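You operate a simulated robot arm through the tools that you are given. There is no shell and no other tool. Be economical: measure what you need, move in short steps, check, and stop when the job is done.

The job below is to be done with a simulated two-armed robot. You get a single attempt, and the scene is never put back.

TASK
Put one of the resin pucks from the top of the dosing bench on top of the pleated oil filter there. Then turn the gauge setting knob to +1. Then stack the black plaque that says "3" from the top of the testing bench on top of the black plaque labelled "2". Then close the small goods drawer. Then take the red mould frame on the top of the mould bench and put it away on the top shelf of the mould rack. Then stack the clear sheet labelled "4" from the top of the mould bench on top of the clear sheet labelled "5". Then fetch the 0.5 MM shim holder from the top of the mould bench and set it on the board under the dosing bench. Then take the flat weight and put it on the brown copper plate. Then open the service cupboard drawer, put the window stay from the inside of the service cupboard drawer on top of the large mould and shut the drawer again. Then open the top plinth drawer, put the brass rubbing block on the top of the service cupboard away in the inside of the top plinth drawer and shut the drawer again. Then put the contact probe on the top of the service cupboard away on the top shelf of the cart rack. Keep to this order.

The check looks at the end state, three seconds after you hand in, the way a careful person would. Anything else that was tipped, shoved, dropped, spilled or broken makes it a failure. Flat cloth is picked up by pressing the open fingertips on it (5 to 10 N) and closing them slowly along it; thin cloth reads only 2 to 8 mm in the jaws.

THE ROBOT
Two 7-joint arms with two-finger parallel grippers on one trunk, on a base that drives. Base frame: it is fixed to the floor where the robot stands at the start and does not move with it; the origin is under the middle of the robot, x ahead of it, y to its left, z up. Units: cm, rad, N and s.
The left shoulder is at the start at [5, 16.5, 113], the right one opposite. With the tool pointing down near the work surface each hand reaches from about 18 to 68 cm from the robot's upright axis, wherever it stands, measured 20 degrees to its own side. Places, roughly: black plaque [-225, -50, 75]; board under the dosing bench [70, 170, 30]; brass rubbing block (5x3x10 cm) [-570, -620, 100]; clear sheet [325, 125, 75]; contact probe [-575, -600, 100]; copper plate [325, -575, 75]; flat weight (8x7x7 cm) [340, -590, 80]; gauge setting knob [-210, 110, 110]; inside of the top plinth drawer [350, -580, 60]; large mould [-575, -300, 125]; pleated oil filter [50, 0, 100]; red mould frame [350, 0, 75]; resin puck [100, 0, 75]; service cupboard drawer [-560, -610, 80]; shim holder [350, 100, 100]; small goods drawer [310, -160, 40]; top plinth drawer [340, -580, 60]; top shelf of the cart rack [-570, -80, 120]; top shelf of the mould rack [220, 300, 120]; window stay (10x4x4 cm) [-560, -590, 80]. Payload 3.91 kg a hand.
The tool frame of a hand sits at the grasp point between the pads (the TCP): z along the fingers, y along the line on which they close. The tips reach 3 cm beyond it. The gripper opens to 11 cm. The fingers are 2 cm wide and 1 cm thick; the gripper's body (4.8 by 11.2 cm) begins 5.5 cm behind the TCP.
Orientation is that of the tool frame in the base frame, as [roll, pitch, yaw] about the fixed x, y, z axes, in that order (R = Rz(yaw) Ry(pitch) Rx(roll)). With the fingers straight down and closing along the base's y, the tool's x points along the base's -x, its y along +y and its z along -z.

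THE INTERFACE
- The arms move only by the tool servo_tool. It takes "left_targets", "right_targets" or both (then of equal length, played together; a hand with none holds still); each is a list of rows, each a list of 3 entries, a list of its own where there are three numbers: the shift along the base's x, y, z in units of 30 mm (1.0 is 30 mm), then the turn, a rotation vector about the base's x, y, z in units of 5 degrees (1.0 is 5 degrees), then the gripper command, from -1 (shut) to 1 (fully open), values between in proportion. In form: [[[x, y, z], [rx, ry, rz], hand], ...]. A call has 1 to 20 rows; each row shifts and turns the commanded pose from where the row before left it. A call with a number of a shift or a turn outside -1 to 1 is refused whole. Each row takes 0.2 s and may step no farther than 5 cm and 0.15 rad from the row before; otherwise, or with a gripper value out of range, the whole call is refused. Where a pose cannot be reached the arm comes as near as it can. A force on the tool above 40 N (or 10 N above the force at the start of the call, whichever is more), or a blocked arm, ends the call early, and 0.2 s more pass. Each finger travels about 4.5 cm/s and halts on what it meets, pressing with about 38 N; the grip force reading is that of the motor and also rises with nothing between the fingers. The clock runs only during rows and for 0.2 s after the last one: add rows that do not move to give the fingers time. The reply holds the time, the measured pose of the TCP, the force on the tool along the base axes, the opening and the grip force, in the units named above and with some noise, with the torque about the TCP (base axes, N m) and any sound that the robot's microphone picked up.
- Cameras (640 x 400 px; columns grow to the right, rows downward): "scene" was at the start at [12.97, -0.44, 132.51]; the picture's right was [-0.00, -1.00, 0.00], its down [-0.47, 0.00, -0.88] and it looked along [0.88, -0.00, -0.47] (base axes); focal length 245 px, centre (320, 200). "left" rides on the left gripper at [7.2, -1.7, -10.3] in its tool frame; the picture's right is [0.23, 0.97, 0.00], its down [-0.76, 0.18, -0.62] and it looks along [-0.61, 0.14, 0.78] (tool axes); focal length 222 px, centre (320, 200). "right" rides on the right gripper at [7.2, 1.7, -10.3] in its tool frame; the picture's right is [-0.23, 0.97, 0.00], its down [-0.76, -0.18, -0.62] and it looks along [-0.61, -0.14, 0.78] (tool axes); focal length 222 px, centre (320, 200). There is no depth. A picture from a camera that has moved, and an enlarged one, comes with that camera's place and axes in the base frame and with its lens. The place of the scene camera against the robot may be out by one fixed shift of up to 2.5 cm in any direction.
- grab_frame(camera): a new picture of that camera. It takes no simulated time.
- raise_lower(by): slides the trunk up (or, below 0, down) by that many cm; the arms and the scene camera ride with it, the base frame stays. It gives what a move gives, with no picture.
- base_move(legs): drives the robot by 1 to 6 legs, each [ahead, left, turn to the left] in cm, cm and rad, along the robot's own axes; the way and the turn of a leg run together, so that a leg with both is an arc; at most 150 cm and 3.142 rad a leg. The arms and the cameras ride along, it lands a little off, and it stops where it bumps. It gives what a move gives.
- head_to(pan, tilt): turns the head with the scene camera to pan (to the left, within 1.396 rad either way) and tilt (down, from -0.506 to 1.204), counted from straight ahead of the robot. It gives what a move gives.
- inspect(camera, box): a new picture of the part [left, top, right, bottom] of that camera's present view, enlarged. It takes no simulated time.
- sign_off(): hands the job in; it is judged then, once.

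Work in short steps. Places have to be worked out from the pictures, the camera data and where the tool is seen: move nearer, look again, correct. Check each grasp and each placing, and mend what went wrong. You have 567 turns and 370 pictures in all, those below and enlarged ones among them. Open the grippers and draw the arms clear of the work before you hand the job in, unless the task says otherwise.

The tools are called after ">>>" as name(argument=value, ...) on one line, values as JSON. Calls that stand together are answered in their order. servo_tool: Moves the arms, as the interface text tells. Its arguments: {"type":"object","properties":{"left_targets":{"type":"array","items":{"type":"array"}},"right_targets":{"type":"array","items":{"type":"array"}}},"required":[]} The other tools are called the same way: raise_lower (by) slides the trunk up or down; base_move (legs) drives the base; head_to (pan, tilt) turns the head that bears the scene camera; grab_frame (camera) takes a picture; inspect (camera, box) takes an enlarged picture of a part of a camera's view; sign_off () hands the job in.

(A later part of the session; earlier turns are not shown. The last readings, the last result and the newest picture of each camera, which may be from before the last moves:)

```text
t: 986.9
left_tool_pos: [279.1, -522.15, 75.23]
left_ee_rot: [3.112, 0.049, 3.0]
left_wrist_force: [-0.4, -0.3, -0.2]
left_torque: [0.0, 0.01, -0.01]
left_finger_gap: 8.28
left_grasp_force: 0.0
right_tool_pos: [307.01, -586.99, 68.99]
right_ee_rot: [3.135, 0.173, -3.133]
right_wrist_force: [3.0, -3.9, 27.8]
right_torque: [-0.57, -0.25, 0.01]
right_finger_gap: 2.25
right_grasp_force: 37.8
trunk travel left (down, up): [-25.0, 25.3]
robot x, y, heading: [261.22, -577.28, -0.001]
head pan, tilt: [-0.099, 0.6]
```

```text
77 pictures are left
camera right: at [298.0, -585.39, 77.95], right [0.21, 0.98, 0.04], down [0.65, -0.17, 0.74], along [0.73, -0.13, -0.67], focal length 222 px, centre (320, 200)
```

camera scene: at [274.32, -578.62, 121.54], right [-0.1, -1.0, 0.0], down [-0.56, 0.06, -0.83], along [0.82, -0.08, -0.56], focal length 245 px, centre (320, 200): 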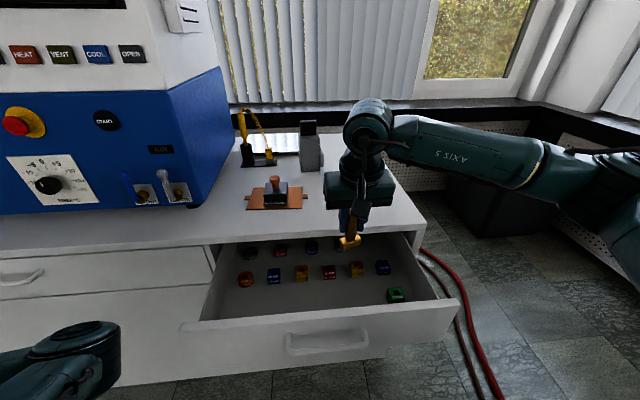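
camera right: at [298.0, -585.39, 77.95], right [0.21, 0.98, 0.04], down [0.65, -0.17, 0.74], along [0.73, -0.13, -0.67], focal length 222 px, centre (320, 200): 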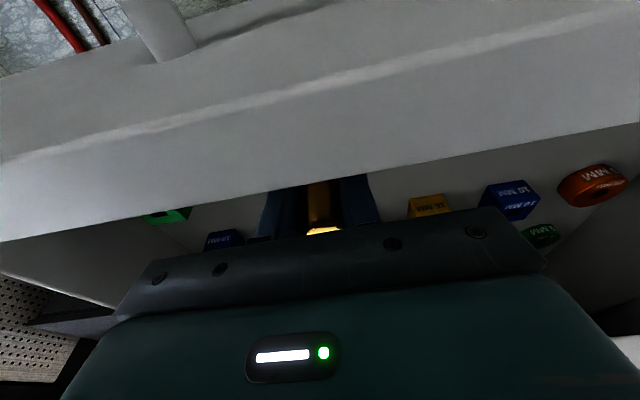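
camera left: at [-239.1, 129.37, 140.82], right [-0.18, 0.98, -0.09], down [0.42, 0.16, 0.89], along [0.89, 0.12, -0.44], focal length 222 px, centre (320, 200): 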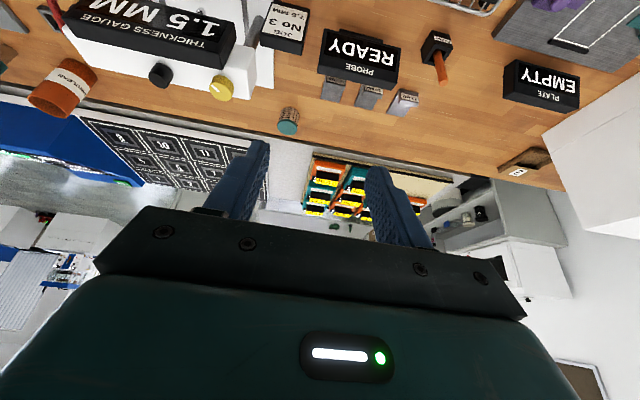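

Contact with the floor. I'm releasing and rising out.

>>> servo_tool(right_targets=[[[0, 0, 0.08], [0, 0, 0], -0.9], [[0, 0, 0], [0, 0, 0], -0.5], [[0, 0, 0], [0, 0, 0], -0.2], [[0, 0, 0], [0, 0, 0], -0.1], [[0, 0, 0.5], [0, 0, 0], -0.1], [[0, 0, 0.8], [0, 0, 0], -0.1], [[0, 0, 0.9], [0, 0, 0], -0.1], [[0, 0, 0.9], [0, 0, 0], 0], [[0, 0, 0.9], [0, 0, 0], 0], [[-0.5, 0, 0.9], [0, 0, 0], 0], [[-0.9, 0, 0.5], [0, 0, 0], 0]])

>>> inspect(camera="scene", box=[190, 210, 470, 380])

>>> grab_frame(camera="right")

```text
t: 989.3
left_tool_pos: [279.1, -522.16, 75.21]
left_ee_rot: [3.113, 0.046, 3.001]
left_wrist_force: [-0.4, -0.5, 0.1]
left_torque: [0.0, 0.0, 0.02]
left_finger_gap: 8.26
left_grasp_force: 0.1
right_tool_pos: [302.66, -586.96, 85.27]
right_ee_rot: [3.138, 0.164, -3.132]
right_wrist_force: [-0.3, 0.2, -0.9]
right_torque: [0.01, 0.03, 0.04]
right_finger_gap: 5.51
right_grasp_force: 0.1
trunk travel left (down, up): [-25.0, 25.3]
robot x, y, heading: [261.98, -577.32, -0.001]
head pan, tilt: [-0.099, 0.6]
```

```text
2.29 times, centred on (330, 295) of scene
camera zoom: at [274.31, -578.61, 121.54], right [-0.1, -1.0, 0.0], down [-0.56, 0.06, -0.83], along [0.82, -0.08, -0.56], focal length 560 px, centre (297, -17)
```

zoom: 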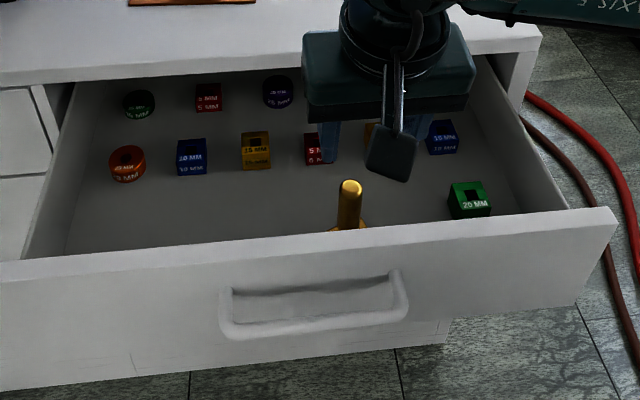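

```text
75 pictures are left
camera right: at [293.75, -585.42, 94.17], right [0.21, 0.98, 0.04], down [0.65, -0.17, 0.74], along [0.73, -0.13, -0.67], focal length 222 px, centre (320, 200)
```

right: 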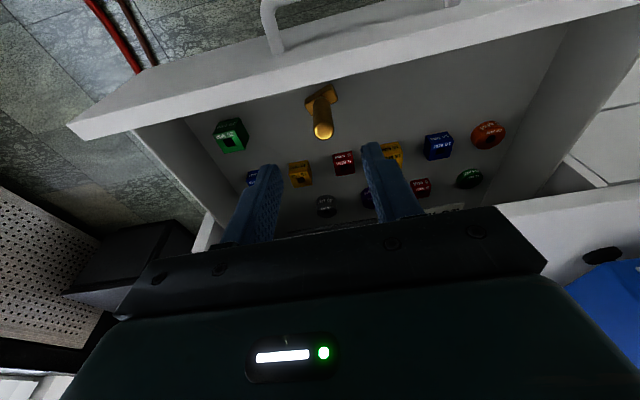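

The block stands inside the drawer. I'm closing the fingers, moving in front of the handle and then pushing the bar with the upright fingers.

>>> servo_tool(right_targets=[[[-0.9, 0.3, 0.3], [0, 0, 0], -0.5], [[-0.9, 0.3, 0], [0, 0, 0], -1], [[-0.9, 0.4, 0], [0, 0, 0], -1], [[-0.9, 0.4, 0], [0, 0, 0], -1], [[-0.9, 0.2, 0], [0, 0, 0], -1], [[-0.7, 0, 0], [0, 0, 0], -1], [[0, 0, -0.9], [0, 0, 0], -1], [[0, 0, -0.9], [0, 0, 0], -1], [[0, 0, -0.9], [0, 0, 0], -1], [[0, 0, -0.9], [0, 0, 0], -1], [[0, 0, -0.9], [0, 0, 0], -1], [[0, 0, -0.3], [0, 0, 0], -1]])

>>> grab_frame(camera="right")

```text
t: 991.9
left_tool_pos: [279.19, -522.03, 75.16]
left_ee_rot: [3.111, 0.047, 3.001]
left_wrist_force: [0.3, 0.2, 0.1]
left_torque: [0.0, 0.03, -0.03]
left_finger_gap: 8.26
left_grasp_force: 0.0
right_tool_pos: [287.14, -582.24, 71.69]
right_ee_rot: [3.137, 0.165, -3.132]
right_wrist_force: [-0.7, 0.8, -0.5]
right_torque: [-0.02, 0.01, -0.01]
right_finger_gap: 0.03
right_grasp_force: 37.5
trunk travel left (down, up): [-25.0, 25.3]
robot x, y, heading: [261.37, -577.27, 0.004]
head pan, tilt: [-0.099, 0.6]
```

```text
74 pictures are left
camera right: at [278.15, -580.63, 80.68], right [0.21, 0.98, 0.04], down [0.65, -0.17, 0.74], along [0.73, -0.13, -0.67], focal length 222 px, centre (320, 200)
```

right: 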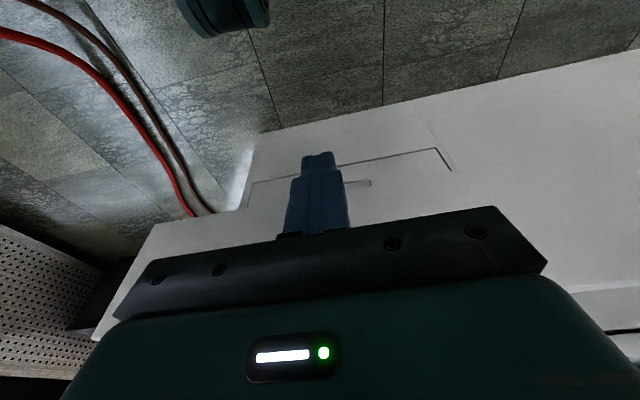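

I'm pushing slowly.

>>> servo_tool(right_targets=[[[0.6, 0, 0], [0, 0, 0], -1], [[0.6, 0, 0], [0, 0, 0], -1], [[0.4, 0, 0], [0, 0, 0], -1], [[0.3, 0, 0], [0, 0, 0], -1], [[0.3, 0, 0], [0, 0, 0], -1], [[0.3, 0, 0], [0, 0, 0], -1], [[0.3, 0, 0], [0, 0, 0], -1], [[0.3, 0, 0], [0, 0, 0], -1], [[0.3, 0, 0], [0, 0, 0], -1], [[0.3, 0, 0], [0, 0, 0], -1], [[0.3, 0, 0], [0, 0, 0], -1], [[0.3, 0, 0], [0, 0, 0], -1], [[0.3, 0, 0], [0, 0, 0], -1], [[0.3, 0, 0], [0, 0, 0], -1], [[0.3, 0, 0], [0, 0, 0], -1], [[0.3, 0, 0], [0, 0, 0], -1], [[0.3, 0, 0], [0, 0, 0], -1], [[0.3, 0, 0], [0, 0, 0], -1], [[0.3, 0, 0], [0, 0, 0], -1], [[0.3, 0, 0], [0, 0, 0], -1]])

>>> grab_frame(camera="scene")

```text
t: 996.1
left_tool_pos: [279.24, -522.21, 75.0]
left_ee_rot: [3.111, 0.047, 3.001]
left_wrist_force: [-0.2, 0.4, 0.0]
left_torque: [0.0, 0.0, 0.02]
left_finger_gap: 8.27
left_grasp_force: 0.0
right_tool_pos: [307.28, -582.28, 71.59]
right_ee_rot: [3.138, 0.166, -3.132]
right_wrist_force: [-0.8, 0.3, -1.5]
right_torque: [0.03, 0.04, 0.0]
right_finger_gap: 0.0
right_grasp_force: 37.9
trunk travel left (down, up): [-25.0, 25.3]
robot x, y, heading: [261.4, -577.49, 0.001]
head pan, tilt: [-0.099, 0.6]
```

```text
73 pictures are left
camera scene: at [274.32, -578.61, 121.54], right [-0.1, -1.0, 0.0], down [-0.56, 0.06, -0.83], along [0.82, -0.08, -0.56], focal length 245 px, centre (320, 200)
```

scene: 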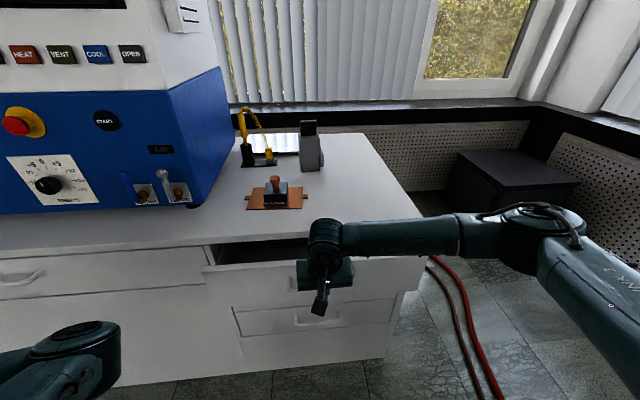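

It's moving in; about 9 cm remain. I'm continuing slowly.

>>> servo_tool(right_targets=[[[0.3, 0, 0], [0, 0, 0], -1], [[0.3, 0, 0], [0, 0, 0], -1], [[0.3, 0, 0], [0, 0, 0], -1], [[0.3, 0, 0], [0, 0, 0], -1], [[0.3, 0, 0], [0, 0, 0], -1], [[0.3, 0, 0], [0, 0, 0], -1], [[0.3, 0, 0], [0, 0, 0], -1], [[0.3, 0, 0], [0, 0, 0], -1], [[0.3, 0, 0], [0, 0, 0], -1], [[0.2, 0, 0], [0, 0, 0], -1], [[0.2, 0, 0], [0, 0, 0], -1], [[0.2, 0, 0], [0, 0, 0], -1]])

>>> grab_frame(camera="scene")

```text
t: 998.5
left_tool_pos: [279.37, -522.24, 75.15]
left_ee_rot: [3.111, 0.046, 3.001]
left_wrist_force: [-0.2, -0.4, 0.0]
left_torque: [0.0, -0.05, -0.03]
left_finger_gap: 8.25
left_grasp_force: 0.1
right_tool_pos: [315.8, -582.12, 71.34]
right_ee_rot: [3.139, 0.144, -3.123]
right_wrist_force: [-4.5, 0.2, 0.3]
right_torque: [-0.05, 0.04, 0.0]
right_finger_gap: 0.01
right_grasp_force: 37.5
trunk travel left (down, up): [-25.0, 25.3]
robot x, y, heading: [261.8, -576.97, 0.001]
head pan, tilt: [-0.099, 0.6]
stopped in row 12 (right hand): the force on the tool passed its limit at 46 N (the readings are from after the stop); the commanded pose is now the measured one
```

```text
72 pictures are left
camera scene: at [274.24, -578.62, 121.53], right [-0.1, -1.0, 0.0], down [-0.56, 0.06, -0.83], along [0.82, -0.08, -0.56], focal length 245 px, centre (320, 200)
```

scene: 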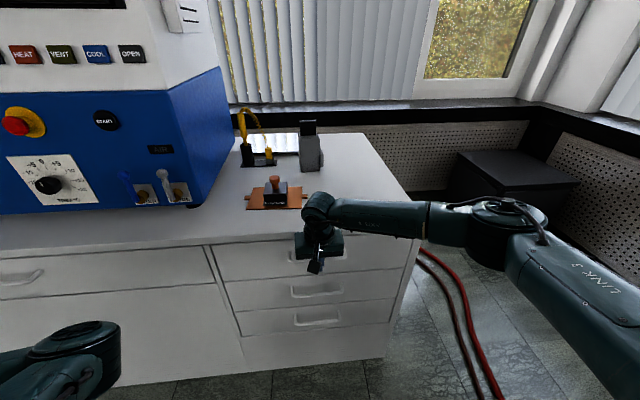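

The top plinth drawer is shut with the block inside. The last item is the contact probe on the service cupboard. I'm retreating, raising the trunk and driving west again.

>>> servo_tool(right_targets=[[[-0.6, 0, 0], [0, 0, 0], -1], [[-0.9, 0, 0.3], [0, 0, 0], -0.5], [[-0.5, 0, 0.9], [0, 0, 0], 0], [[0, 0, 0.9], [0, 0, 0], 0], [[0, 0, 0.9], [0, 0, 0], 0], [[0, 0, 0.9], [0, 0, 0], 0]])

>>> base_move(legs=[[-46, 0, 0], [0, 57, 0], [0, 0, 3.14], [150, 0, 0], [150, 0, 0], [150, 0, 0]])

>>> raise_lower(by=25)

>>> base_move(legs=[[150, 0, 0], [58, 0, 0], [0, 90, 0]])

>>> head_to(pan=-0.1, tilt=0.5)

>>> grab_frame(camera="scene")

```text
t: 999.9
left_tool_pos: [279.16, -522.14, 75.23]
left_ee_rot: [3.111, 0.047, 3.001]
left_wrist_force: [-0.8, -0.2, 0.5]
left_torque: [-0.02, -0.01, 0.01]
left_finger_gap: 8.23
left_grasp_force: 0.1
right_tool_pos: [309.72, -582.1, 83.08]
right_ee_rot: [-3.141, 0.147, -3.126]
right_wrist_force: [0.6, -0.6, 0.2]
right_torque: [-0.02, 0.01, 0.0]
right_finger_gap: 5.5
right_grasp_force: 0.1
trunk travel left (down, up): [-25.0, 25.3]
robot x, y, heading: [261.86, -577.56, 0.001]
head pan, tilt: [-0.099, 0.6]
```

```text
t: 1036.2
left_tool_pos: [-256.37, -552.88, 75.23]
left_ee_rot: [3.114, 0.048, -0.191]
left_wrist_force: [0.2, 0.2, 0.7]
left_torque: [-0.01, -0.02, 0.02]
left_finger_gap: 8.26
left_grasp_force: 0.0
right_tool_pos: [-284.05, -491.4, 83.12]
right_ee_rot: [3.141, 0.147, -0.034]
right_wrist_force: [0.9, 0.2, -0.5]
right_torque: [0.0, -0.01, -0.02]
right_finger_gap: 5.52
right_grasp_force: 0.1
trunk travel left (down, up): [-25.0, 25.3]
robot x, y, heading: [-236.28, -498.83, 3.089]
head pan, tilt: [-0.099, 0.6]
```

```text
t: 1038.8
left_tool_pos: [-256.4, -552.87, 100.18]
left_ee_rot: [3.112, 0.048, -0.191]
left_wrist_force: [0.1, 0.6, 0.3]
left_torque: [-0.01, 0.0, 0.0]
left_finger_gap: 8.26
left_grasp_force: 0.0
right_tool_pos: [-284.13, -491.38, 107.97]
right_ee_rot: [-3.141, 0.145, -0.036]
right_wrist_force: [-1.0, 0.9, -0.2]
right_torque: [0.0, 0.02, 0.01]
right_finger_gap: 5.5
right_grasp_force: 0.1
trunk travel left (down, up): [-50.0, 0.3]
robot x, y, heading: [-236.0, -498.33, 3.095]
head pan, tilt: [-0.099, 0.6]
```

```text
t: 1057.0
left_tool_pos: [-470.01, -631.76, 100.1]
left_ee_rot: [3.112, 0.047, -0.201]
left_wrist_force: [0.2, 0.0, 0.1]
left_torque: [-0.02, -0.01, 0.0]
left_finger_gap: 8.25
left_grasp_force: 0.0
right_tool_pos: [-497.1, -570.16, 108.09]
right_ee_rot: [3.142, 0.147, -0.043]
right_wrist_force: [0.2, 0.1, -0.2]
right_torque: [-0.04, 0.01, 0.01]
right_finger_gap: 5.49
right_grasp_force: 0.1
trunk travel left (down, up): [-50.0, 0.3]
robot x, y, heading: [-449.01, -577.65, 3.083]
head pan, tilt: [-0.099, 0.6]
```

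```text
t: 1057.6
left_tool_pos: [-469.92, -631.86, 100.19]
left_ee_rot: [3.112, 0.045, -0.198]
left_wrist_force: [1.0, -0.7, 0.4]
left_torque: [-0.02, -0.01, -0.01]
left_finger_gap: 8.25
left_grasp_force: 0.1
right_tool_pos: [-497.01, -570.24, 108.11]
right_ee_rot: [-3.141, 0.147, -0.041]
right_wrist_force: [0.7, -0.8, 0.1]
right_torque: [0.02, -0.02, -0.01]
right_finger_gap: 5.52
right_grasp_force: 0.0
trunk travel left (down, up): [-50.0, 0.3]
robot x, y, heading: [-449.37, -577.73, 3.086]
head pan, tilt: [-0.099, 0.499]
```

```text
71 pictures are left
camera scene: at [-460.18, -576.6, 147.44], right [0.16, 0.99, 0.0], down [0.47, -0.07, -0.88], along [-0.87, 0.14, -0.48], focal length 245 px, centre (320, 200)
```

scene: 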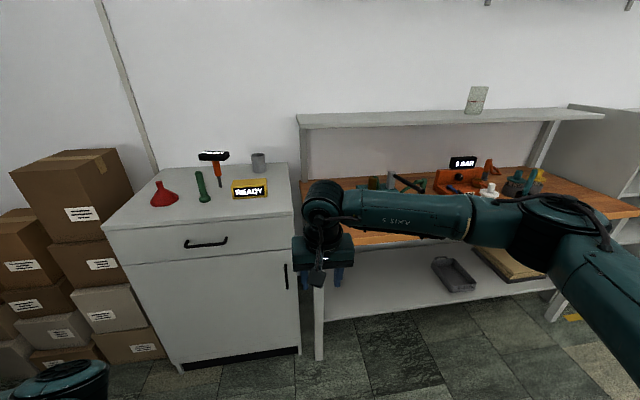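

I'm zooming on the probe for its shape.

>>> inspect(camera="scene", box=[180, 140, 280, 210])

```text
5.71 times, centred on (230, 175) of scene
camera zoom: at [-460.18, -576.6, 147.44], right [0.16, 0.99, 0.0], down [0.47, -0.07, -0.88], along [-0.87, 0.14, -0.48], focal length 1399 px, centre (834, 343)
```

zoom: 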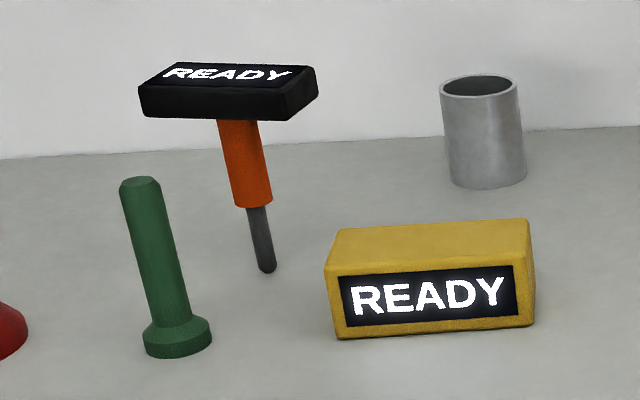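

The T-shaped contact probe stands with its head near [-568, -606.5, 111]; I'll grip its head across x from above. I'm uprighting the tool and yawing 90° clockwise.

>>> servo_tool(right_targets=[[[0, 0, 0.9], [0, -0.9, 0], 0], [[0, 0, 0.9], [0, -0.8, 0], 0], [[0, 0, 0.9], [0, 0, -1], 0], [[0, 0, 0.9], [0, 0, -1], 0], [[0, 0, 0.9], [0, 0, -1], 0], [[0, 0, 0.5], [0, 0, -1], 0], [[0, 0, 0], [0, 0, -1], 0], [[0, 0, 0], [0, 0, -1], 0], [[0, 0, 0], [0, 0, -1], 0], [[0, 0, 0], [0, 0, -1], 0], [[0, 0, 0], [0, 0, -1], 0], [[0, 0, 0], [0, 0, -1], 0], [[0, 0, 0], [0, 0, -1], 0], [[0, 0, 0], [0, 0, -1], 0], [[0, 0, 0], [0, 0, -1], 0], [[0, 0, 0], [0, 0, -1], 0], [[0, 0, 0], [0, 0, -1], 0], [[0, 0, 0], [0, 0, -1], 0], [[0, 0, 0], [0, 0, -1], 0], [[0, 0, 0], [0, 0, -0.5], 0]])

>>> base_move(legs=[[0, 0, 0.055], [0, 42, 0]])

```text
t: 1061.8
left_tool_pos: [-469.99, -631.88, 100.22]
left_ee_rot: [3.11, 0.048, -0.199]
left_wrist_force: [0.2, -1.1, 0.1]
left_torque: [0.02, -0.02, 0.0]
left_finger_gap: 8.27
left_grasp_force: 0.1
right_tool_pos: [-497.15, -570.16, 122.96]
right_ee_rot: [-3.137, -0.002, -1.568]
right_wrist_force: [-0.5, -0.2, -0.1]
right_torque: [0.02, 0.01, 0.01]
right_finger_gap: 5.53
right_grasp_force: 0.0
trunk travel left (down, up): [-50.0, 0.3]
robot x, y, heading: [-449.06, -577.99, 3.087]
head pan, tilt: [-0.099, 0.499]
```

```text
t: 1066.5
left_tool_pos: [-466.95, -675.16, 100.1]
left_ee_rot: [3.111, 0.047, -0.142]
left_wrist_force: [0.7, -0.1, 0.5]
left_torque: [0.0, -0.02, 0.0]
left_finger_gap: 8.26
left_grasp_force: 0.1
right_tool_pos: [-497.37, -615.04, 123.02]
right_ee_rot: [-3.138, -0.001, -1.512]
right_wrist_force: [0.1, -0.1, 0.6]
right_torque: [-0.02, -0.01, 0.0]
right_finger_gap: 5.5
right_grasp_force: 0.1
trunk travel left (down, up): [-50.0, 0.3]
robot x, y, heading: [-449.17, -619.84, 3.142]
head pan, tilt: [-0.099, 0.499]
```

I'm driving in close, keeping the hand above all items.

>>> base_move(legs=[[60, 0, 0]])

>>> servo_tool(right_targets=[[[-0.3, 0.7, 0], [0, 0, -0.6], 0.2], [[-0.4, 0.7, 0], [0, 0, 0], 0.4], [[-0.4, 0.7, 0], [0, 0, 0], 0.4]])

>>> grab_frame(camera="right")

>>> inspect(camera="scene", box=[260, 150, 480, 320])

```text
t: 1069.9
left_tool_pos: [-526.89, -675.22, 100.13]
left_ee_rot: [3.113, 0.048, -0.138]
left_wrist_force: [-0.1, 0.2, -0.1]
left_torque: [-0.02, -0.01, 0.06]
left_finger_gap: 8.27
left_grasp_force: 0.0
right_tool_pos: [-557.8, -615.41, 123.1]
right_ee_rot: [-3.136, -0.002, -1.507]
right_wrist_force: [0.1, 0.3, -0.1]
right_torque: [0.04, -0.04, -0.02]
right_finger_gap: 5.49
right_grasp_force: 0.1
trunk travel left (down, up): [-50.0, 0.3]
robot x, y, heading: [-509.37, -620.15, -3.14]
head pan, tilt: [-0.099, 0.499]
```

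```text
t: 1070.7
left_tool_pos: [-526.96, -675.27, 100.21]
left_ee_rot: [3.111, 0.048, -0.138]
left_wrist_force: [-0.3, -0.3, -0.3]
left_torque: [-0.03, 0.04, 0.02]
left_finger_gap: 8.25
left_grasp_force: 0.1
right_tool_pos: [-560.98, -609.0, 123.08]
right_ee_rot: [-3.136, -0.002, -1.562]
right_wrist_force: [-0.7, 0.0, 0.3]
right_torque: [-0.02, 0.0, 0.02]
right_finger_gap: 7.68
right_grasp_force: 0.1
trunk travel left (down, up): [-50.0, 0.3]
robot x, y, heading: [-509.48, -620.22, -3.135]
head pan, tilt: [-0.099, 0.499]
```

```text
69 pictures are left
camera right: at [-562.78, -616.21, 133.34], right [-0.98, 0.22, -0.01], down [0.17, 0.76, 0.62], along [0.14, 0.61, -0.78], focal length 222 px, centre (320, 200)
```

right: 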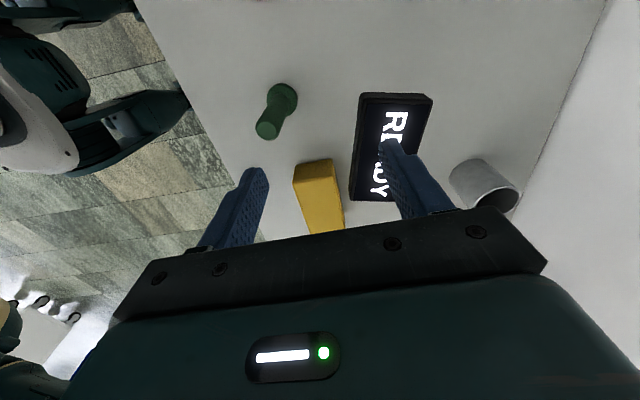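

```text
2.35 times, centred on (370, 235) of scene
camera zoom: at [-520.57, -619.58, 147.45], right [0.1, 1.0, 0.0], down [0.48, -0.05, -0.88], along [-0.87, 0.08, -0.48], focal length 576 px, centre (202, 118)
```

zoom: 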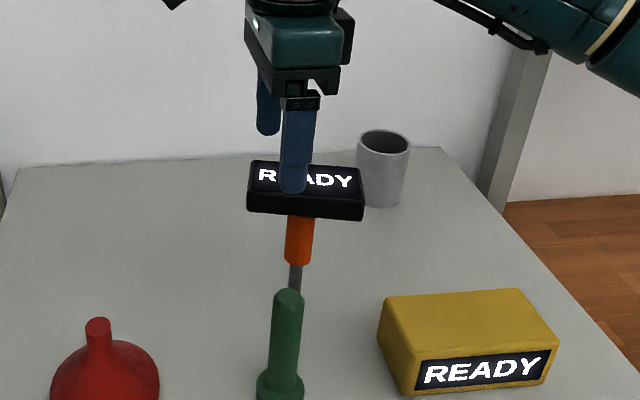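

The head is about 6×11.5 cm, centred at [-567.2, -604], turned 12°. I'm aligning the hand above it with a wider opening.

>>> servo_tool(right_targets=[[[-0.7, 0.5, 0], [0, 0, -0.8], 0.65], [[-0.7, 0.6, 0], [0, 0, -0.8], 0.65], [[-0.65, 0.55, 0], [0, 0, -0.8], 0.65], [[0, 0, -0.5], [0, 0, 0], 0.65]])

>>> grab_frame(camera="right")

>>> inspect(camera="scene", box=[300, 150, 440, 270])

```text
t: 1071.7
left_tool_pos: [-526.98, -675.28, 100.21]
left_ee_rot: [3.11, 0.047, -0.137]
left_wrist_force: [0.4, 0.9, 0.1]
left_torque: [0.03, 0.02, 0.04]
left_finger_gap: 8.26
left_grasp_force: 0.0
right_tool_pos: [-567.19, -604.07, 121.61]
right_ee_rot: [-3.137, 0.0, -1.769]
right_wrist_force: [0.3, 0.2, 0.2]
right_torque: [0.04, 0.01, -0.03]
right_finger_gap: 9.08
right_grasp_force: 0.0
trunk travel left (down, up): [-50.0, 0.3]
robot x, y, heading: [-509.13, -620.04, -3.139]
head pan, tilt: [-0.099, 0.499]
```

```text
67 pictures are left
camera right: at [-570.42, -610.93, 131.9], right [-0.91, 0.42, -0.01], down [0.32, 0.71, 0.62], along [0.26, 0.56, -0.78], focal length 222 px, centre (320, 200)
```

right: 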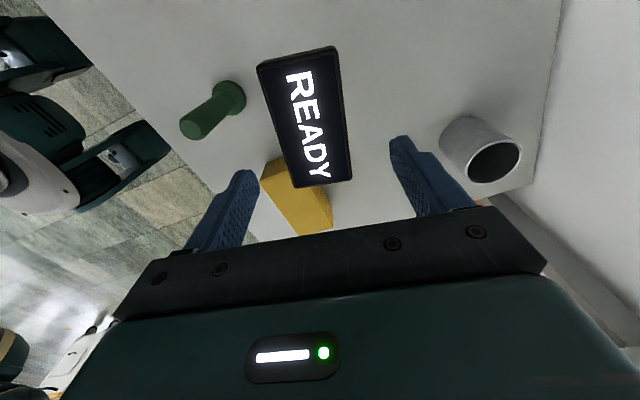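

```text
3.33 times, centred on (370, 210) of scene
camera zoom: at [-520.56, -619.63, 147.45], right [0.1, 1.0, 0.0], down [0.48, -0.05, -0.88], along [-0.87, 0.08, -0.48], focal length 816 px, centre (153, 167)
```

zoom: 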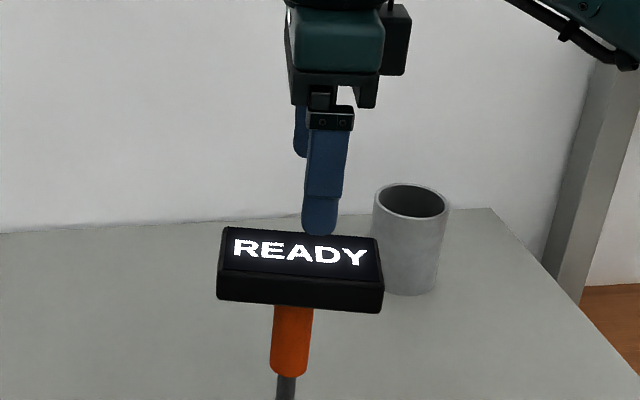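

By comparing with the fingertip, the head spans z 112.2–114.6, and its centre is [-567, -605.2]. I'm adjusting, lowering so the tips are at z 112.7, and checking.

>>> servo_tool(right_targets=[[[0.07, -0.38, -0.5], [0, 0, 0], 0.65], [[0, 0, -0.6], [0, 0, 0], 0.65], [[0, 0, -0.6], [0, 0, 0], 0.65], [[0, 0, -0.3], [0, 0, 0], 0.65]])

>>> inspect(camera="scene", box=[300, 150, 440, 270])

>>> grab_frame(camera="right")

```text
t: 1072.7
left_tool_pos: [-527.03, -675.25, 100.13]
left_ee_rot: [3.112, 0.047, -0.138]
left_wrist_force: [-0.1, -0.3, -0.4]
left_torque: [0.01, 0.0, 0.0]
left_finger_gap: 8.23
left_grasp_force: 0.1
right_tool_pos: [-566.88, -605.33, 115.72]
right_ee_rot: [-3.137, -0.001, -1.77]
right_wrist_force: [-0.2, 0.0, -0.5]
right_torque: [-0.03, -0.01, 0.0]
right_finger_gap: 9.1
right_grasp_force: 0.1
trunk travel left (down, up): [-50.0, 0.3]
robot x, y, heading: [-509.48, -619.74, -3.138]
head pan, tilt: [-0.099, 0.499]
```

```text
3.33 times, centred on (370, 210) of scene
camera zoom: at [-520.56, -619.63, 147.45], right [0.1, 1.0, 0.0], down [0.48, -0.05, -0.88], along [-0.87, 0.08, -0.48], focal length 816 px, centre (153, 167)
```

zoom: 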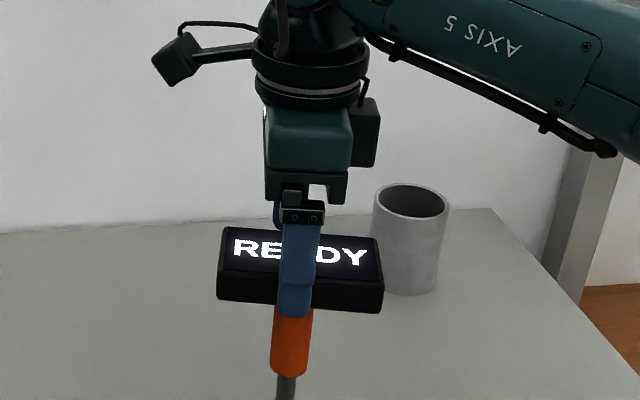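

```text
64 pictures are left
camera right: at [-570.16, -612.05, 125.9], right [-0.91, 0.42, -0.01], down [0.32, 0.71, 0.62], along [0.26, 0.56, -0.78], focal length 222 px, centre (320, 200)
```

right: 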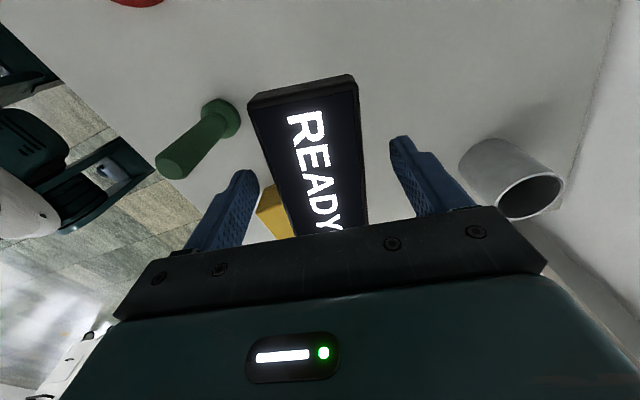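

The fingers frame the head right above the handle. I'm closing on it gradually.

>>> servo_tool(right_targets=[[[0, 0, 0], [0, 0, 0], 0.4], [[0, 0, 0], [0, 0, 0], 0.2], [[0, 0, 0], [0, 0, 0], 0.05], [[0, 0, 0], [0, 0, 0], -0.1], [[0, 0, 0], [0, 0, 0], -0.25], [[0, 0, 0], [0, 0, 0], -0.3], [[0, 0, 0], [0, 0, 0], -0.3]])

>>> servo_tool(right_targets=[[[0, 0, 0.3], [0, 0, 0], -0.3], [[0, 0, 0.6], [0, 0, 0], -0.3], [[0, 0, 0.8], [0, 0, 0], -0.3], [[0, 0, 0.8], [0, 0, 0], -0.3]])

>>> inspect(camera="scene", box=[280, 110, 480, 290])

```text
t: 1074.3
left_tool_pos: [-526.8, -675.35, 100.15]
left_ee_rot: [3.111, 0.045, -0.137]
left_wrist_force: [0.3, -0.1, -0.5]
left_torque: [-0.02, -0.03, 0.01]
left_finger_gap: 8.27
left_grasp_force: 0.0
right_tool_pos: [-566.95, -605.4, 115.73]
right_ee_rot: [-3.138, -0.001, -1.771]
right_wrist_force: [0.7, -0.3, -0.1]
right_torque: [0.05, 0.0, 0.01]
right_finger_gap: 5.96
right_grasp_force: 38.0
trunk travel left (down, up): [-50.0, 0.3]
robot x, y, heading: [-509.54, -619.94, -3.139]
head pan, tilt: [-0.099, 0.499]
```

```text
t: 1075.3
left_tool_pos: [-526.85, -675.22, 100.13]
left_ee_rot: [3.112, 0.047, -0.14]
left_wrist_force: [-0.1, 0.6, -0.8]
left_torque: [0.01, -0.04, 0.01]
left_finger_gap: 8.27
left_grasp_force: 0.0
right_tool_pos: [-566.95, -605.25, 123.12]
right_ee_rot: [-3.135, -0.001, -1.77]
right_wrist_force: [0.8, 0.0, -1.3]
right_torque: [-0.02, 0.04, -0.01]
right_finger_gap: 5.97
right_grasp_force: 38.4
trunk travel left (down, up): [-50.0, 0.3]
robot x, y, heading: [-509.43, -620.05, -3.133]
head pan, tilt: [-0.099, 0.499]
```

```text
2.22 times, centred on (380, 200) of scene
camera zoom: at [-520.55, -619.66, 147.45], right [0.1, 1.0, 0.0], down [0.48, -0.05, -0.88], along [-0.87, 0.08, -0.48], focal length 544 px, centre (187, 200)
```

zoom: 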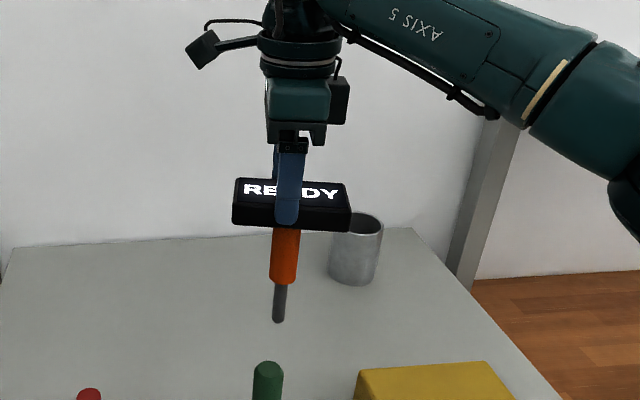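

The probe is held. I'm raising it clear, backing off and driving to the cart rack near [-570, -80].

>>> servo_tool(right_targets=[[[0, 0, 0.9], [0, 0, 0], -0.3], [[0.2, 0, 0.9], [0, 0, 0], -0.3], [[0.4, 0, 0.8], [0, 0, 0], -0.3], [[0.6, 0, 0], [0, 0, 0], -0.3]])

>>> base_move(legs=[[-100, 0, 0], [0, -150, 0], [0, -150, 0], [0, -150, 0], [0, -80, 0]])

>>> head_to(pan=-0.1, tilt=0.25)

>>> grab_frame(camera="scene")

```text
t: 1076.3
left_tool_pos: [-527.04, -675.18, 100.17]
left_ee_rot: [3.112, 0.047, -0.139]
left_wrist_force: [0.2, -0.3, 0.5]
left_torque: [0.01, 0.03, -0.01]
left_finger_gap: 8.23
left_grasp_force: 0.0
right_tool_pos: [-563.4, -605.21, 130.9]
right_ee_rot: [-3.134, -0.003, -1.77]
right_wrist_force: [-0.6, -0.9, -1.7]
right_torque: [-0.02, 0.02, 0.01]
right_finger_gap: 5.97
right_grasp_force: 38.2
trunk travel left (down, up): [-50.0, 0.3]
robot x, y, heading: [-509.42, -620.08, -3.137]
head pan, tilt: [-0.099, 0.499]
```

```text
t: 1127.0
left_tool_pos: [-432.82, -146.88, 100.26]
left_ee_rot: [3.11, 0.046, -0.116]
left_wrist_force: [-0.2, 0.3, -0.9]
left_torque: [0.05, -0.04, 0.0]
left_finger_gap: 8.28
left_grasp_force: 0.1
right_tool_pos: [-471.04, -77.71, 130.87]
right_ee_rot: [-3.135, -0.001, -1.745]
right_wrist_force: [0.8, -1.1, -1.8]
right_torque: [0.0, -0.02, 0.0]
right_finger_gap: 5.95
right_grasp_force: 37.9
trunk travel left (down, up): [-50.0, 0.3]
robot x, y, heading: [-416.93, -91.39, -3.108]
head pan, tilt: [-0.099, 0.499]
```

```text
t: 1127.8
left_tool_pos: [-432.86, -146.94, 100.22]
left_ee_rot: [3.111, 0.048, -0.116]
left_wrist_force: [-0.1, -0.1, 0.6]
left_torque: [0.0, 0.02, -0.01]
left_finger_gap: 8.27
left_grasp_force: 0.0
right_tool_pos: [-470.99, -77.73, 130.79]
right_ee_rot: [-3.135, -0.001, -1.745]
right_wrist_force: [0.7, -0.5, -0.6]
right_torque: [-0.03, 0.0, 0.0]
right_finger_gap: 5.95
right_grasp_force: 37.7
trunk travel left (down, up): [-50.0, 0.3]
robot x, y, heading: [-416.9, -91.31, -3.114]
head pan, tilt: [-0.099, 0.25]
```

```text
62 pictures are left
camera scene: at [-428.05, -91.08, 149.75], right [0.07, 1.0, 0.0], down [0.25, -0.02, -0.97], along [-0.97, 0.07, -0.25], focal length 245 px, centre (320, 200)
```

scene: 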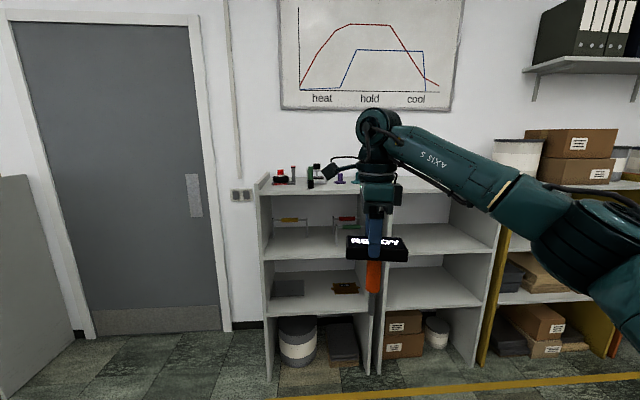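

The left rack (centre y ≈ -81) is the cart rack. I'm zooming on its top board.

>>> inspect(camera="scene", box=[245, 150, 405, 260])

```text
3.64 times, centred on (325, 205) of scene
camera zoom: at [-428.05, -91.08, 149.75], right [0.07, 1.0, 0.0], down [0.25, -0.02, -0.97], along [-0.97, 0.07, -0.25], focal length 890 px, centre (302, 182)
```

zoom: 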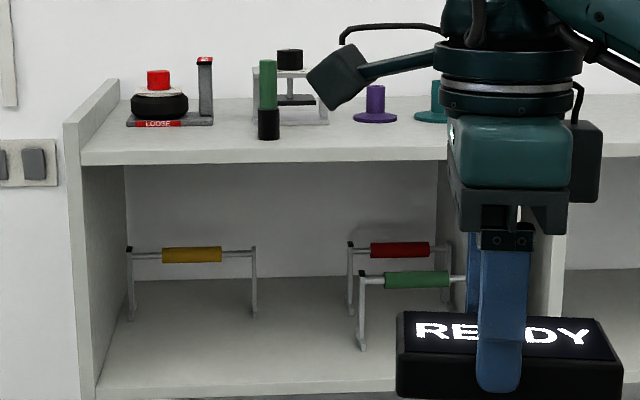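

There's free space at the front of the top board around y ≈ -72, between the green post (y ≈ -87) and the purple stand (y ≈ -67, further back). I'm pitching the tool forward 75° so the probe will lie down, and straightening the base.

>>> servo_tool(right_targets=[[[0.3, 0, 0.2], [0, 1, 0], -0.3], [[0.3, 0, 0.2], [0, 1, 0], -0.3], [[0.2, 0, 0.2], [0, 1, 0], -0.3], [[0, 0, 0], [0, 1, 0], -0.3], [[0, 0, 0], [0, 1, 0], -0.3], [[0, 0, 0], [0, 1, 0], -0.3], [[0, 0, 0], [0, 1, 0], -0.3], [[0, 0, 0], [0, 1, 0], -0.3], [[0, 0, 0], [0, 1, 0], -0.3], [[0, 0, 0], [0, 1, 0], -0.3], [[0, 0, 0], [0, 1, 0], -0.3], [[0, 0, 0], [0, 1, 0], -0.3], [[0, 0, 0], [0, 1, 0], -0.3], [[0, 0, 0], [0, 1, 0], -0.3], [[0, 0, 0], [0, 1, 0], -0.3]])

>>> base_move(legs=[[0, 0, -0.034], [0, -5, 0]])

>>> grab_frame(camera="scene")

```text
t: 1131.0
left_tool_pos: [-432.87, -146.81, 100.16]
left_ee_rot: [3.11, 0.047, -0.115]
left_wrist_force: [0.6, -0.6, -0.5]
left_torque: [-0.01, 0.01, -0.01]
left_finger_gap: 8.25
left_grasp_force: 0.0
right_tool_pos: [-468.61, -77.63, 132.63]
right_ee_rot: [1.84, -0.17, -1.613]
right_wrist_force: [-0.4, 0.3, -1.0]
right_torque: [-0.01, -0.11, 0.02]
right_finger_gap: 5.9
right_grasp_force: 38.2
trunk travel left (down, up): [-50.0, 0.3]
robot x, y, heading: [-416.45, -91.32, -3.111]
head pan, tilt: [-0.099, 0.25]
```

```text
t: 1132.5
left_tool_pos: [-434.62, -141.24, 100.17]
left_ee_rot: [3.109, 0.046, -0.149]
left_wrist_force: [0.0, 0.5, 0.5]
left_torque: [-0.02, 0.01, 0.02]
left_finger_gap: 8.24
left_grasp_force: 0.0
right_tool_pos: [-468.01, -71.01, 132.62]
right_ee_rot: [1.843, -0.17, -1.649]
right_wrist_force: [0.1, 0.1, -2.0]
right_torque: [-0.04, -0.04, 0.02]
right_finger_gap: 5.93
right_grasp_force: 37.9
trunk travel left (down, up): [-50.0, 0.3]
robot x, y, heading: [-416.56, -86.28, 3.138]
head pan, tilt: [-0.099, 0.25]
```

```text
60 pictures are left
camera scene: at [-427.99, -85.62, 149.76], right [0.11, 0.99, 0.0], down [0.25, -0.03, -0.97], along [-0.96, 0.1, -0.25], focal length 245 px, centre (320, 200)
```

scene: 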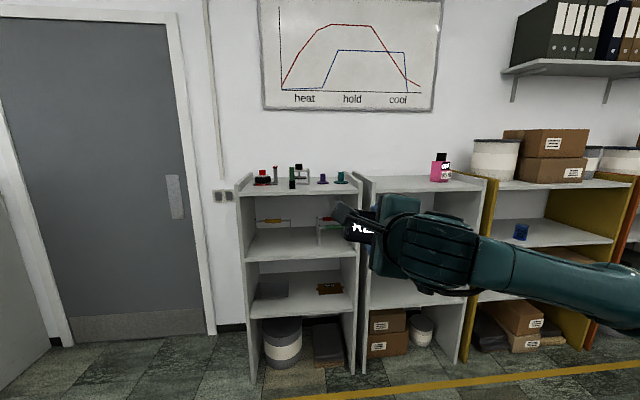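

The front strip of the top board is free at y ≈ -71. I'm driving in 80 cm and looking.

>>> base_move(legs=[[80, 0, 0]])

>>> head_to(pan=-0.15, tilt=0.4)

>>> grab_frame(camera="scene")

>>> grab_frame(camera="right")

```text
t: 1136.8
left_tool_pos: [-514.55, -140.72, 100.14]
left_ee_rot: [3.111, 0.047, -0.15]
left_wrist_force: [-1.0, 0.5, -0.1]
left_torque: [-0.01, 0.03, -0.01]
left_finger_gap: 8.25
left_grasp_force: 0.1
right_tool_pos: [-547.8, -70.43, 132.66]
right_ee_rot: [1.842, -0.17, -1.65]
right_wrist_force: [-0.2, 0.1, -1.2]
right_torque: [-0.04, -0.08, 0.0]
right_finger_gap: 5.93
right_grasp_force: 37.5
trunk travel left (down, up): [-50.0, 0.3]
robot x, y, heading: [-496.47, -85.8, 3.138]
head pan, tilt: [-0.099, 0.25]
```

```text
t: 1137.5
left_tool_pos: [-514.42, -140.71, 100.16]
left_ee_rot: [3.11, 0.047, -0.149]
left_wrist_force: [-0.8, -0.1, -0.1]
left_torque: [-0.04, 0.0, 0.0]
left_finger_gap: 8.23
left_grasp_force: 0.0
right_tool_pos: [-547.65, -70.39, 132.62]
right_ee_rot: [1.84, -0.169, -1.65]
right_wrist_force: [0.2, -0.4, -1.4]
right_torque: [-0.04, -0.08, 0.0]
right_finger_gap: 5.95
right_grasp_force: 38.2
trunk travel left (down, up): [-50.0, 0.3]
robot x, y, heading: [-496.37, -85.58, 3.141]
head pan, tilt: [-0.15, 0.4]
```

```text
59 pictures are left
camera scene: at [-507.58, -84.65, 148.36], right [0.16, 0.99, 0.0], down [0.38, -0.06, -0.92], along [-0.91, 0.14, -0.39], focal length 245 px, centre (320, 200)
```

scene: 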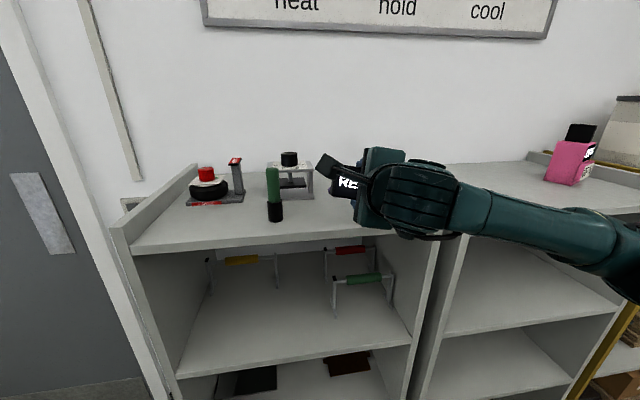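

```text
58 pictures are left
camera right: at [-538.88, -77.55, 138.14], right [-0.23, 0.4, 0.89], down [0.7, 0.7, -0.13], along [-0.67, 0.59, -0.44], focal length 222 px, centre (320, 200)
```

right: 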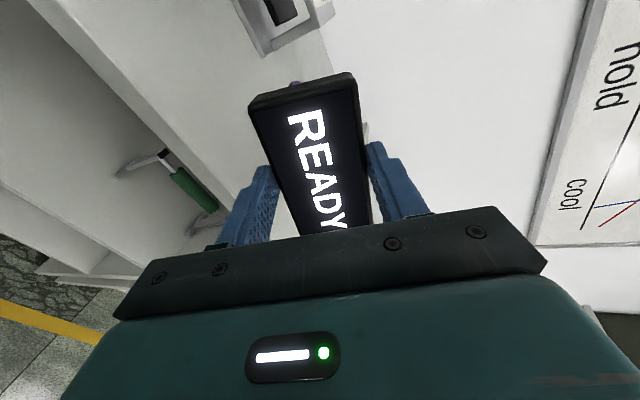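

I'm moving 6 cm further in over the board, then lowering until the probe's tip touches.

>>> servo_tool(right_targets=[[[-0.7, 0, 0], [0, 0, 0], -0.3], [[-0.7, 0, -0.2], [0, 0, 0], -0.3], [[-0.6, 0, -0.4], [0, 0, 0], -0.3], [[0, 0, -0.5], [0, 0, 0], -0.3], [[0, 0, -0.4], [0, 0, 0], -0.3]])

>>> inspect(camera="scene", box=[180, 120, 460, 280])

```text
t: 1138.7
left_tool_pos: [-514.37, -140.75, 100.21]
left_ee_rot: [3.11, 0.047, -0.151]
left_wrist_force: [-0.6, 0.4, 0.4]
left_torque: [0.0, 0.02, 0.0]
left_finger_gap: 8.25
left_grasp_force: 0.1
right_tool_pos: [-553.78, -70.47, 128.18]
right_ee_rot: [1.842, -0.169, -1.65]
right_wrist_force: [-0.3, -0.1, -1.3]
right_torque: [0.01, 0.03, -0.02]
right_finger_gap: 5.93
right_grasp_force: 38.4
trunk travel left (down, up): [-50.0, 0.3]
robot x, y, heading: [-496.34, -85.27, 3.135]
head pan, tilt: [-0.15, 0.4]
```

```text
2.29 times, centred on (320, 200) of scene
camera zoom: at [-507.57, -84.65, 148.36], right [0.16, 0.99, 0.0], down [0.38, -0.06, -0.92], along [-0.91, 0.14, -0.39], focal length 560 px, centre (320, 200)
```

zoom: 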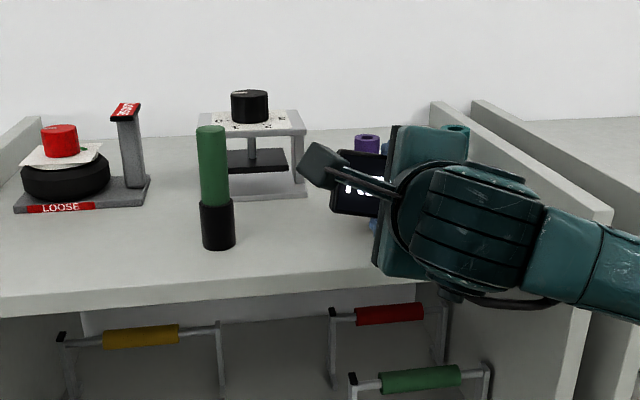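

It's clear of the neighbours. I'm lowering in small steps.

>>> servo_tool(right_targets=[[[0, 0, -0.2], [0, 0, 0], -0.3], [[0, 0, -0.15], [0, 0, 0], -0.3], [[0, 0, -0.1], [0, 0, 0], -0.3], [[0, 0, -0.1], [0, 0, 0], -0.3], [[0, 0, 0], [0, 0, 0], -0.3]])

```text
t: 1139.9
left_tool_pos: [-514.21, -140.81, 100.09]
left_ee_rot: [3.113, 0.049, -0.149]
left_wrist_force: [-0.3, 0.2, 0.6]
left_torque: [0.0, -0.02, 0.02]
left_finger_gap: 8.26
left_grasp_force: 0.0
right_tool_pos: [-553.51, -70.52, 126.78]
right_ee_rot: [1.834, -0.168, -1.647]
right_wrist_force: [2.5, -1.5, 15.9]
right_torque: [0.71, 1.13, 0.13]
right_finger_gap: 5.99
right_grasp_force: 38.2
trunk travel left (down, up): [-50.0, 0.3]
robot x, y, heading: [-496.14, -85.56, 3.136]
head pan, tilt: [-0.15, 0.4]
```

The probe's tip and head are at the board. I'm opening slightly while rising a little, then withdrawing backward so the lower finger slips out from under the head.

>>> servo_tool(right_targets=[[[0, 0, 0.06], [0, 0, 0], -0.1], [[0, 0, 0.08], [0, 0, 0], 0.1], [[0, 0, 0.06], [0, 0, 0], 0.25], [[0, 0, 0], [0, 0, 0], 0.3], [[0, 0, 0], [0, 0, 0], 0.3]])

>>> inspect(camera="right", box=[180, 40, 460, 240])

>>> inspect(camera="scene", box=[240, 130, 460, 280])

```text
t: 1141.1
left_tool_pos: [-514.2, -140.7, 100.16]
left_ee_rot: [3.112, 0.048, -0.15]
left_wrist_force: [-0.1, -0.3, -0.1]
left_torque: [-0.01, -0.01, 0.01]
left_finger_gap: 8.25
left_grasp_force: 0.1
right_tool_pos: [-553.78, -70.4, 127.03]
right_ee_rot: [1.842, -0.167, -1.649]
right_wrist_force: [2.1, -0.2, 7.9]
right_torque: [-0.04, 0.06, -0.02]
right_finger_gap: 6.76
right_grasp_force: 0.0
trunk travel left (down, up): [-50.0, 0.3]
robot x, y, heading: [-496.51, -85.75, 3.132]
head pan, tilt: [-0.15, 0.4]
```

```text
2.00 times, centred on (320, 140) of right
camera zoom: at [-544.8, -77.6, 132.62], right [-0.23, 0.4, 0.89], down [0.71, 0.7, -0.13], along [-0.67, 0.6, -0.44], focal length 444 px, centre (320, 320)
```

zoom: 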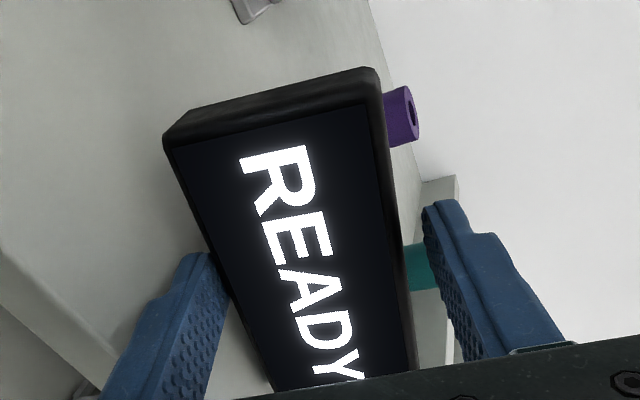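

```text
2.67 times, centred on (350, 205) of scene
camera zoom: at [-507.45, -84.69, 148.37], right [0.16, 0.99, 0.0], down [0.38, -0.06, -0.92], along [-0.91, 0.14, -0.39], focal length 653 px, centre (240, 187)
```

zoom: 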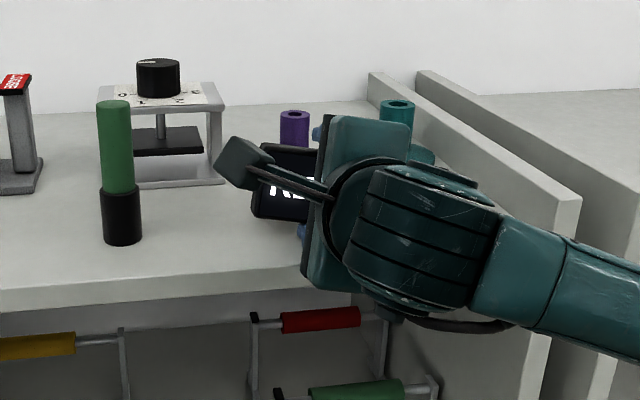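

The head rests on the lower finger. I'm withdrawing straight back.

>>> servo_tool(right_targets=[[[0.3, 0, 0.02], [0, 0, 0], 0.3], [[0.5, 0, 0.02], [0, 0, 0], 0.3], [[0.7, 0, 0.05], [0, 0, 0], 0.3], [[0.9, 0, 0.2], [0, 0, 0], 0.3], [[0.9, 0, 0.3], [0, 0, 0], 0.3]])

>>> grab_frame(camera="right")

>>> inspect(camera="scene", box=[180, 110, 440, 280])

```text
t: 1142.3
left_tool_pos: [-514.43, -140.64, 100.08]
left_ee_rot: [3.111, 0.047, -0.151]
left_wrist_force: [-0.3, -0.6, -0.2]
left_torque: [0.0, 0.04, 0.0]
left_finger_gap: 8.23
left_grasp_force: 0.0
right_tool_pos: [-543.84, -70.55, 128.77]
right_ee_rot: [1.844, -0.169, -1.65]
right_wrist_force: [0.0, -0.3, 0.1]
right_torque: [-0.01, 0.03, 0.01]
right_finger_gap: 7.15
right_grasp_force: 0.2
trunk travel left (down, up): [-50.0, 0.3]
robot x, y, heading: [-496.38, -85.93, 3.136]
head pan, tilt: [-0.15, 0.4]
```

```text
54 pictures are left
camera right: at [-534.89, -77.52, 134.34], right [-0.23, 0.4, 0.89], down [0.71, 0.7, -0.13], along [-0.67, 0.6, -0.44], focal length 222 px, centre (320, 200)
```

right: 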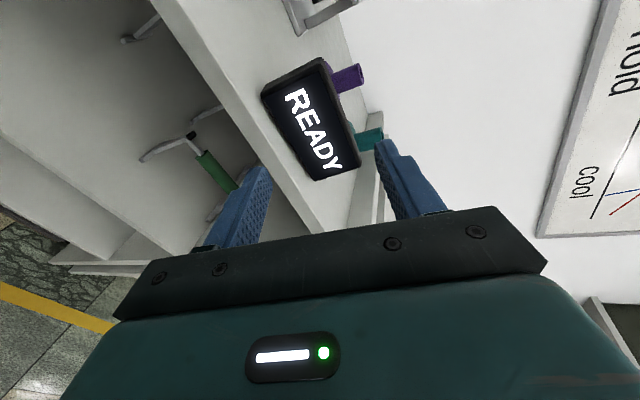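

```text
2.35 times, centred on (310, 195) of scene
camera zoom: at [-507.53, -84.65, 148.36], right [0.16, 0.99, 0.0], down [0.38, -0.06, -0.92], along [-0.91, 0.14, -0.39], focal length 576 px, centre (344, 212)
```

zoom: 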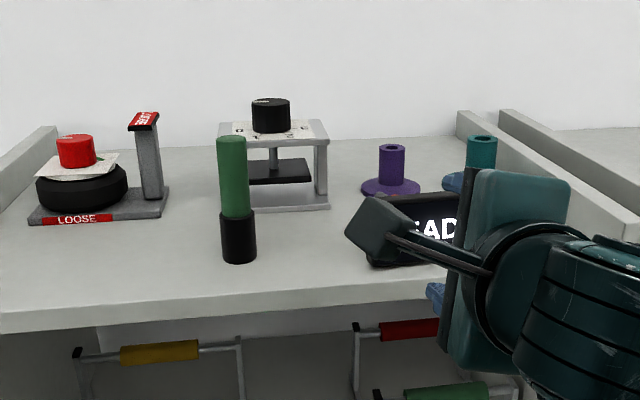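

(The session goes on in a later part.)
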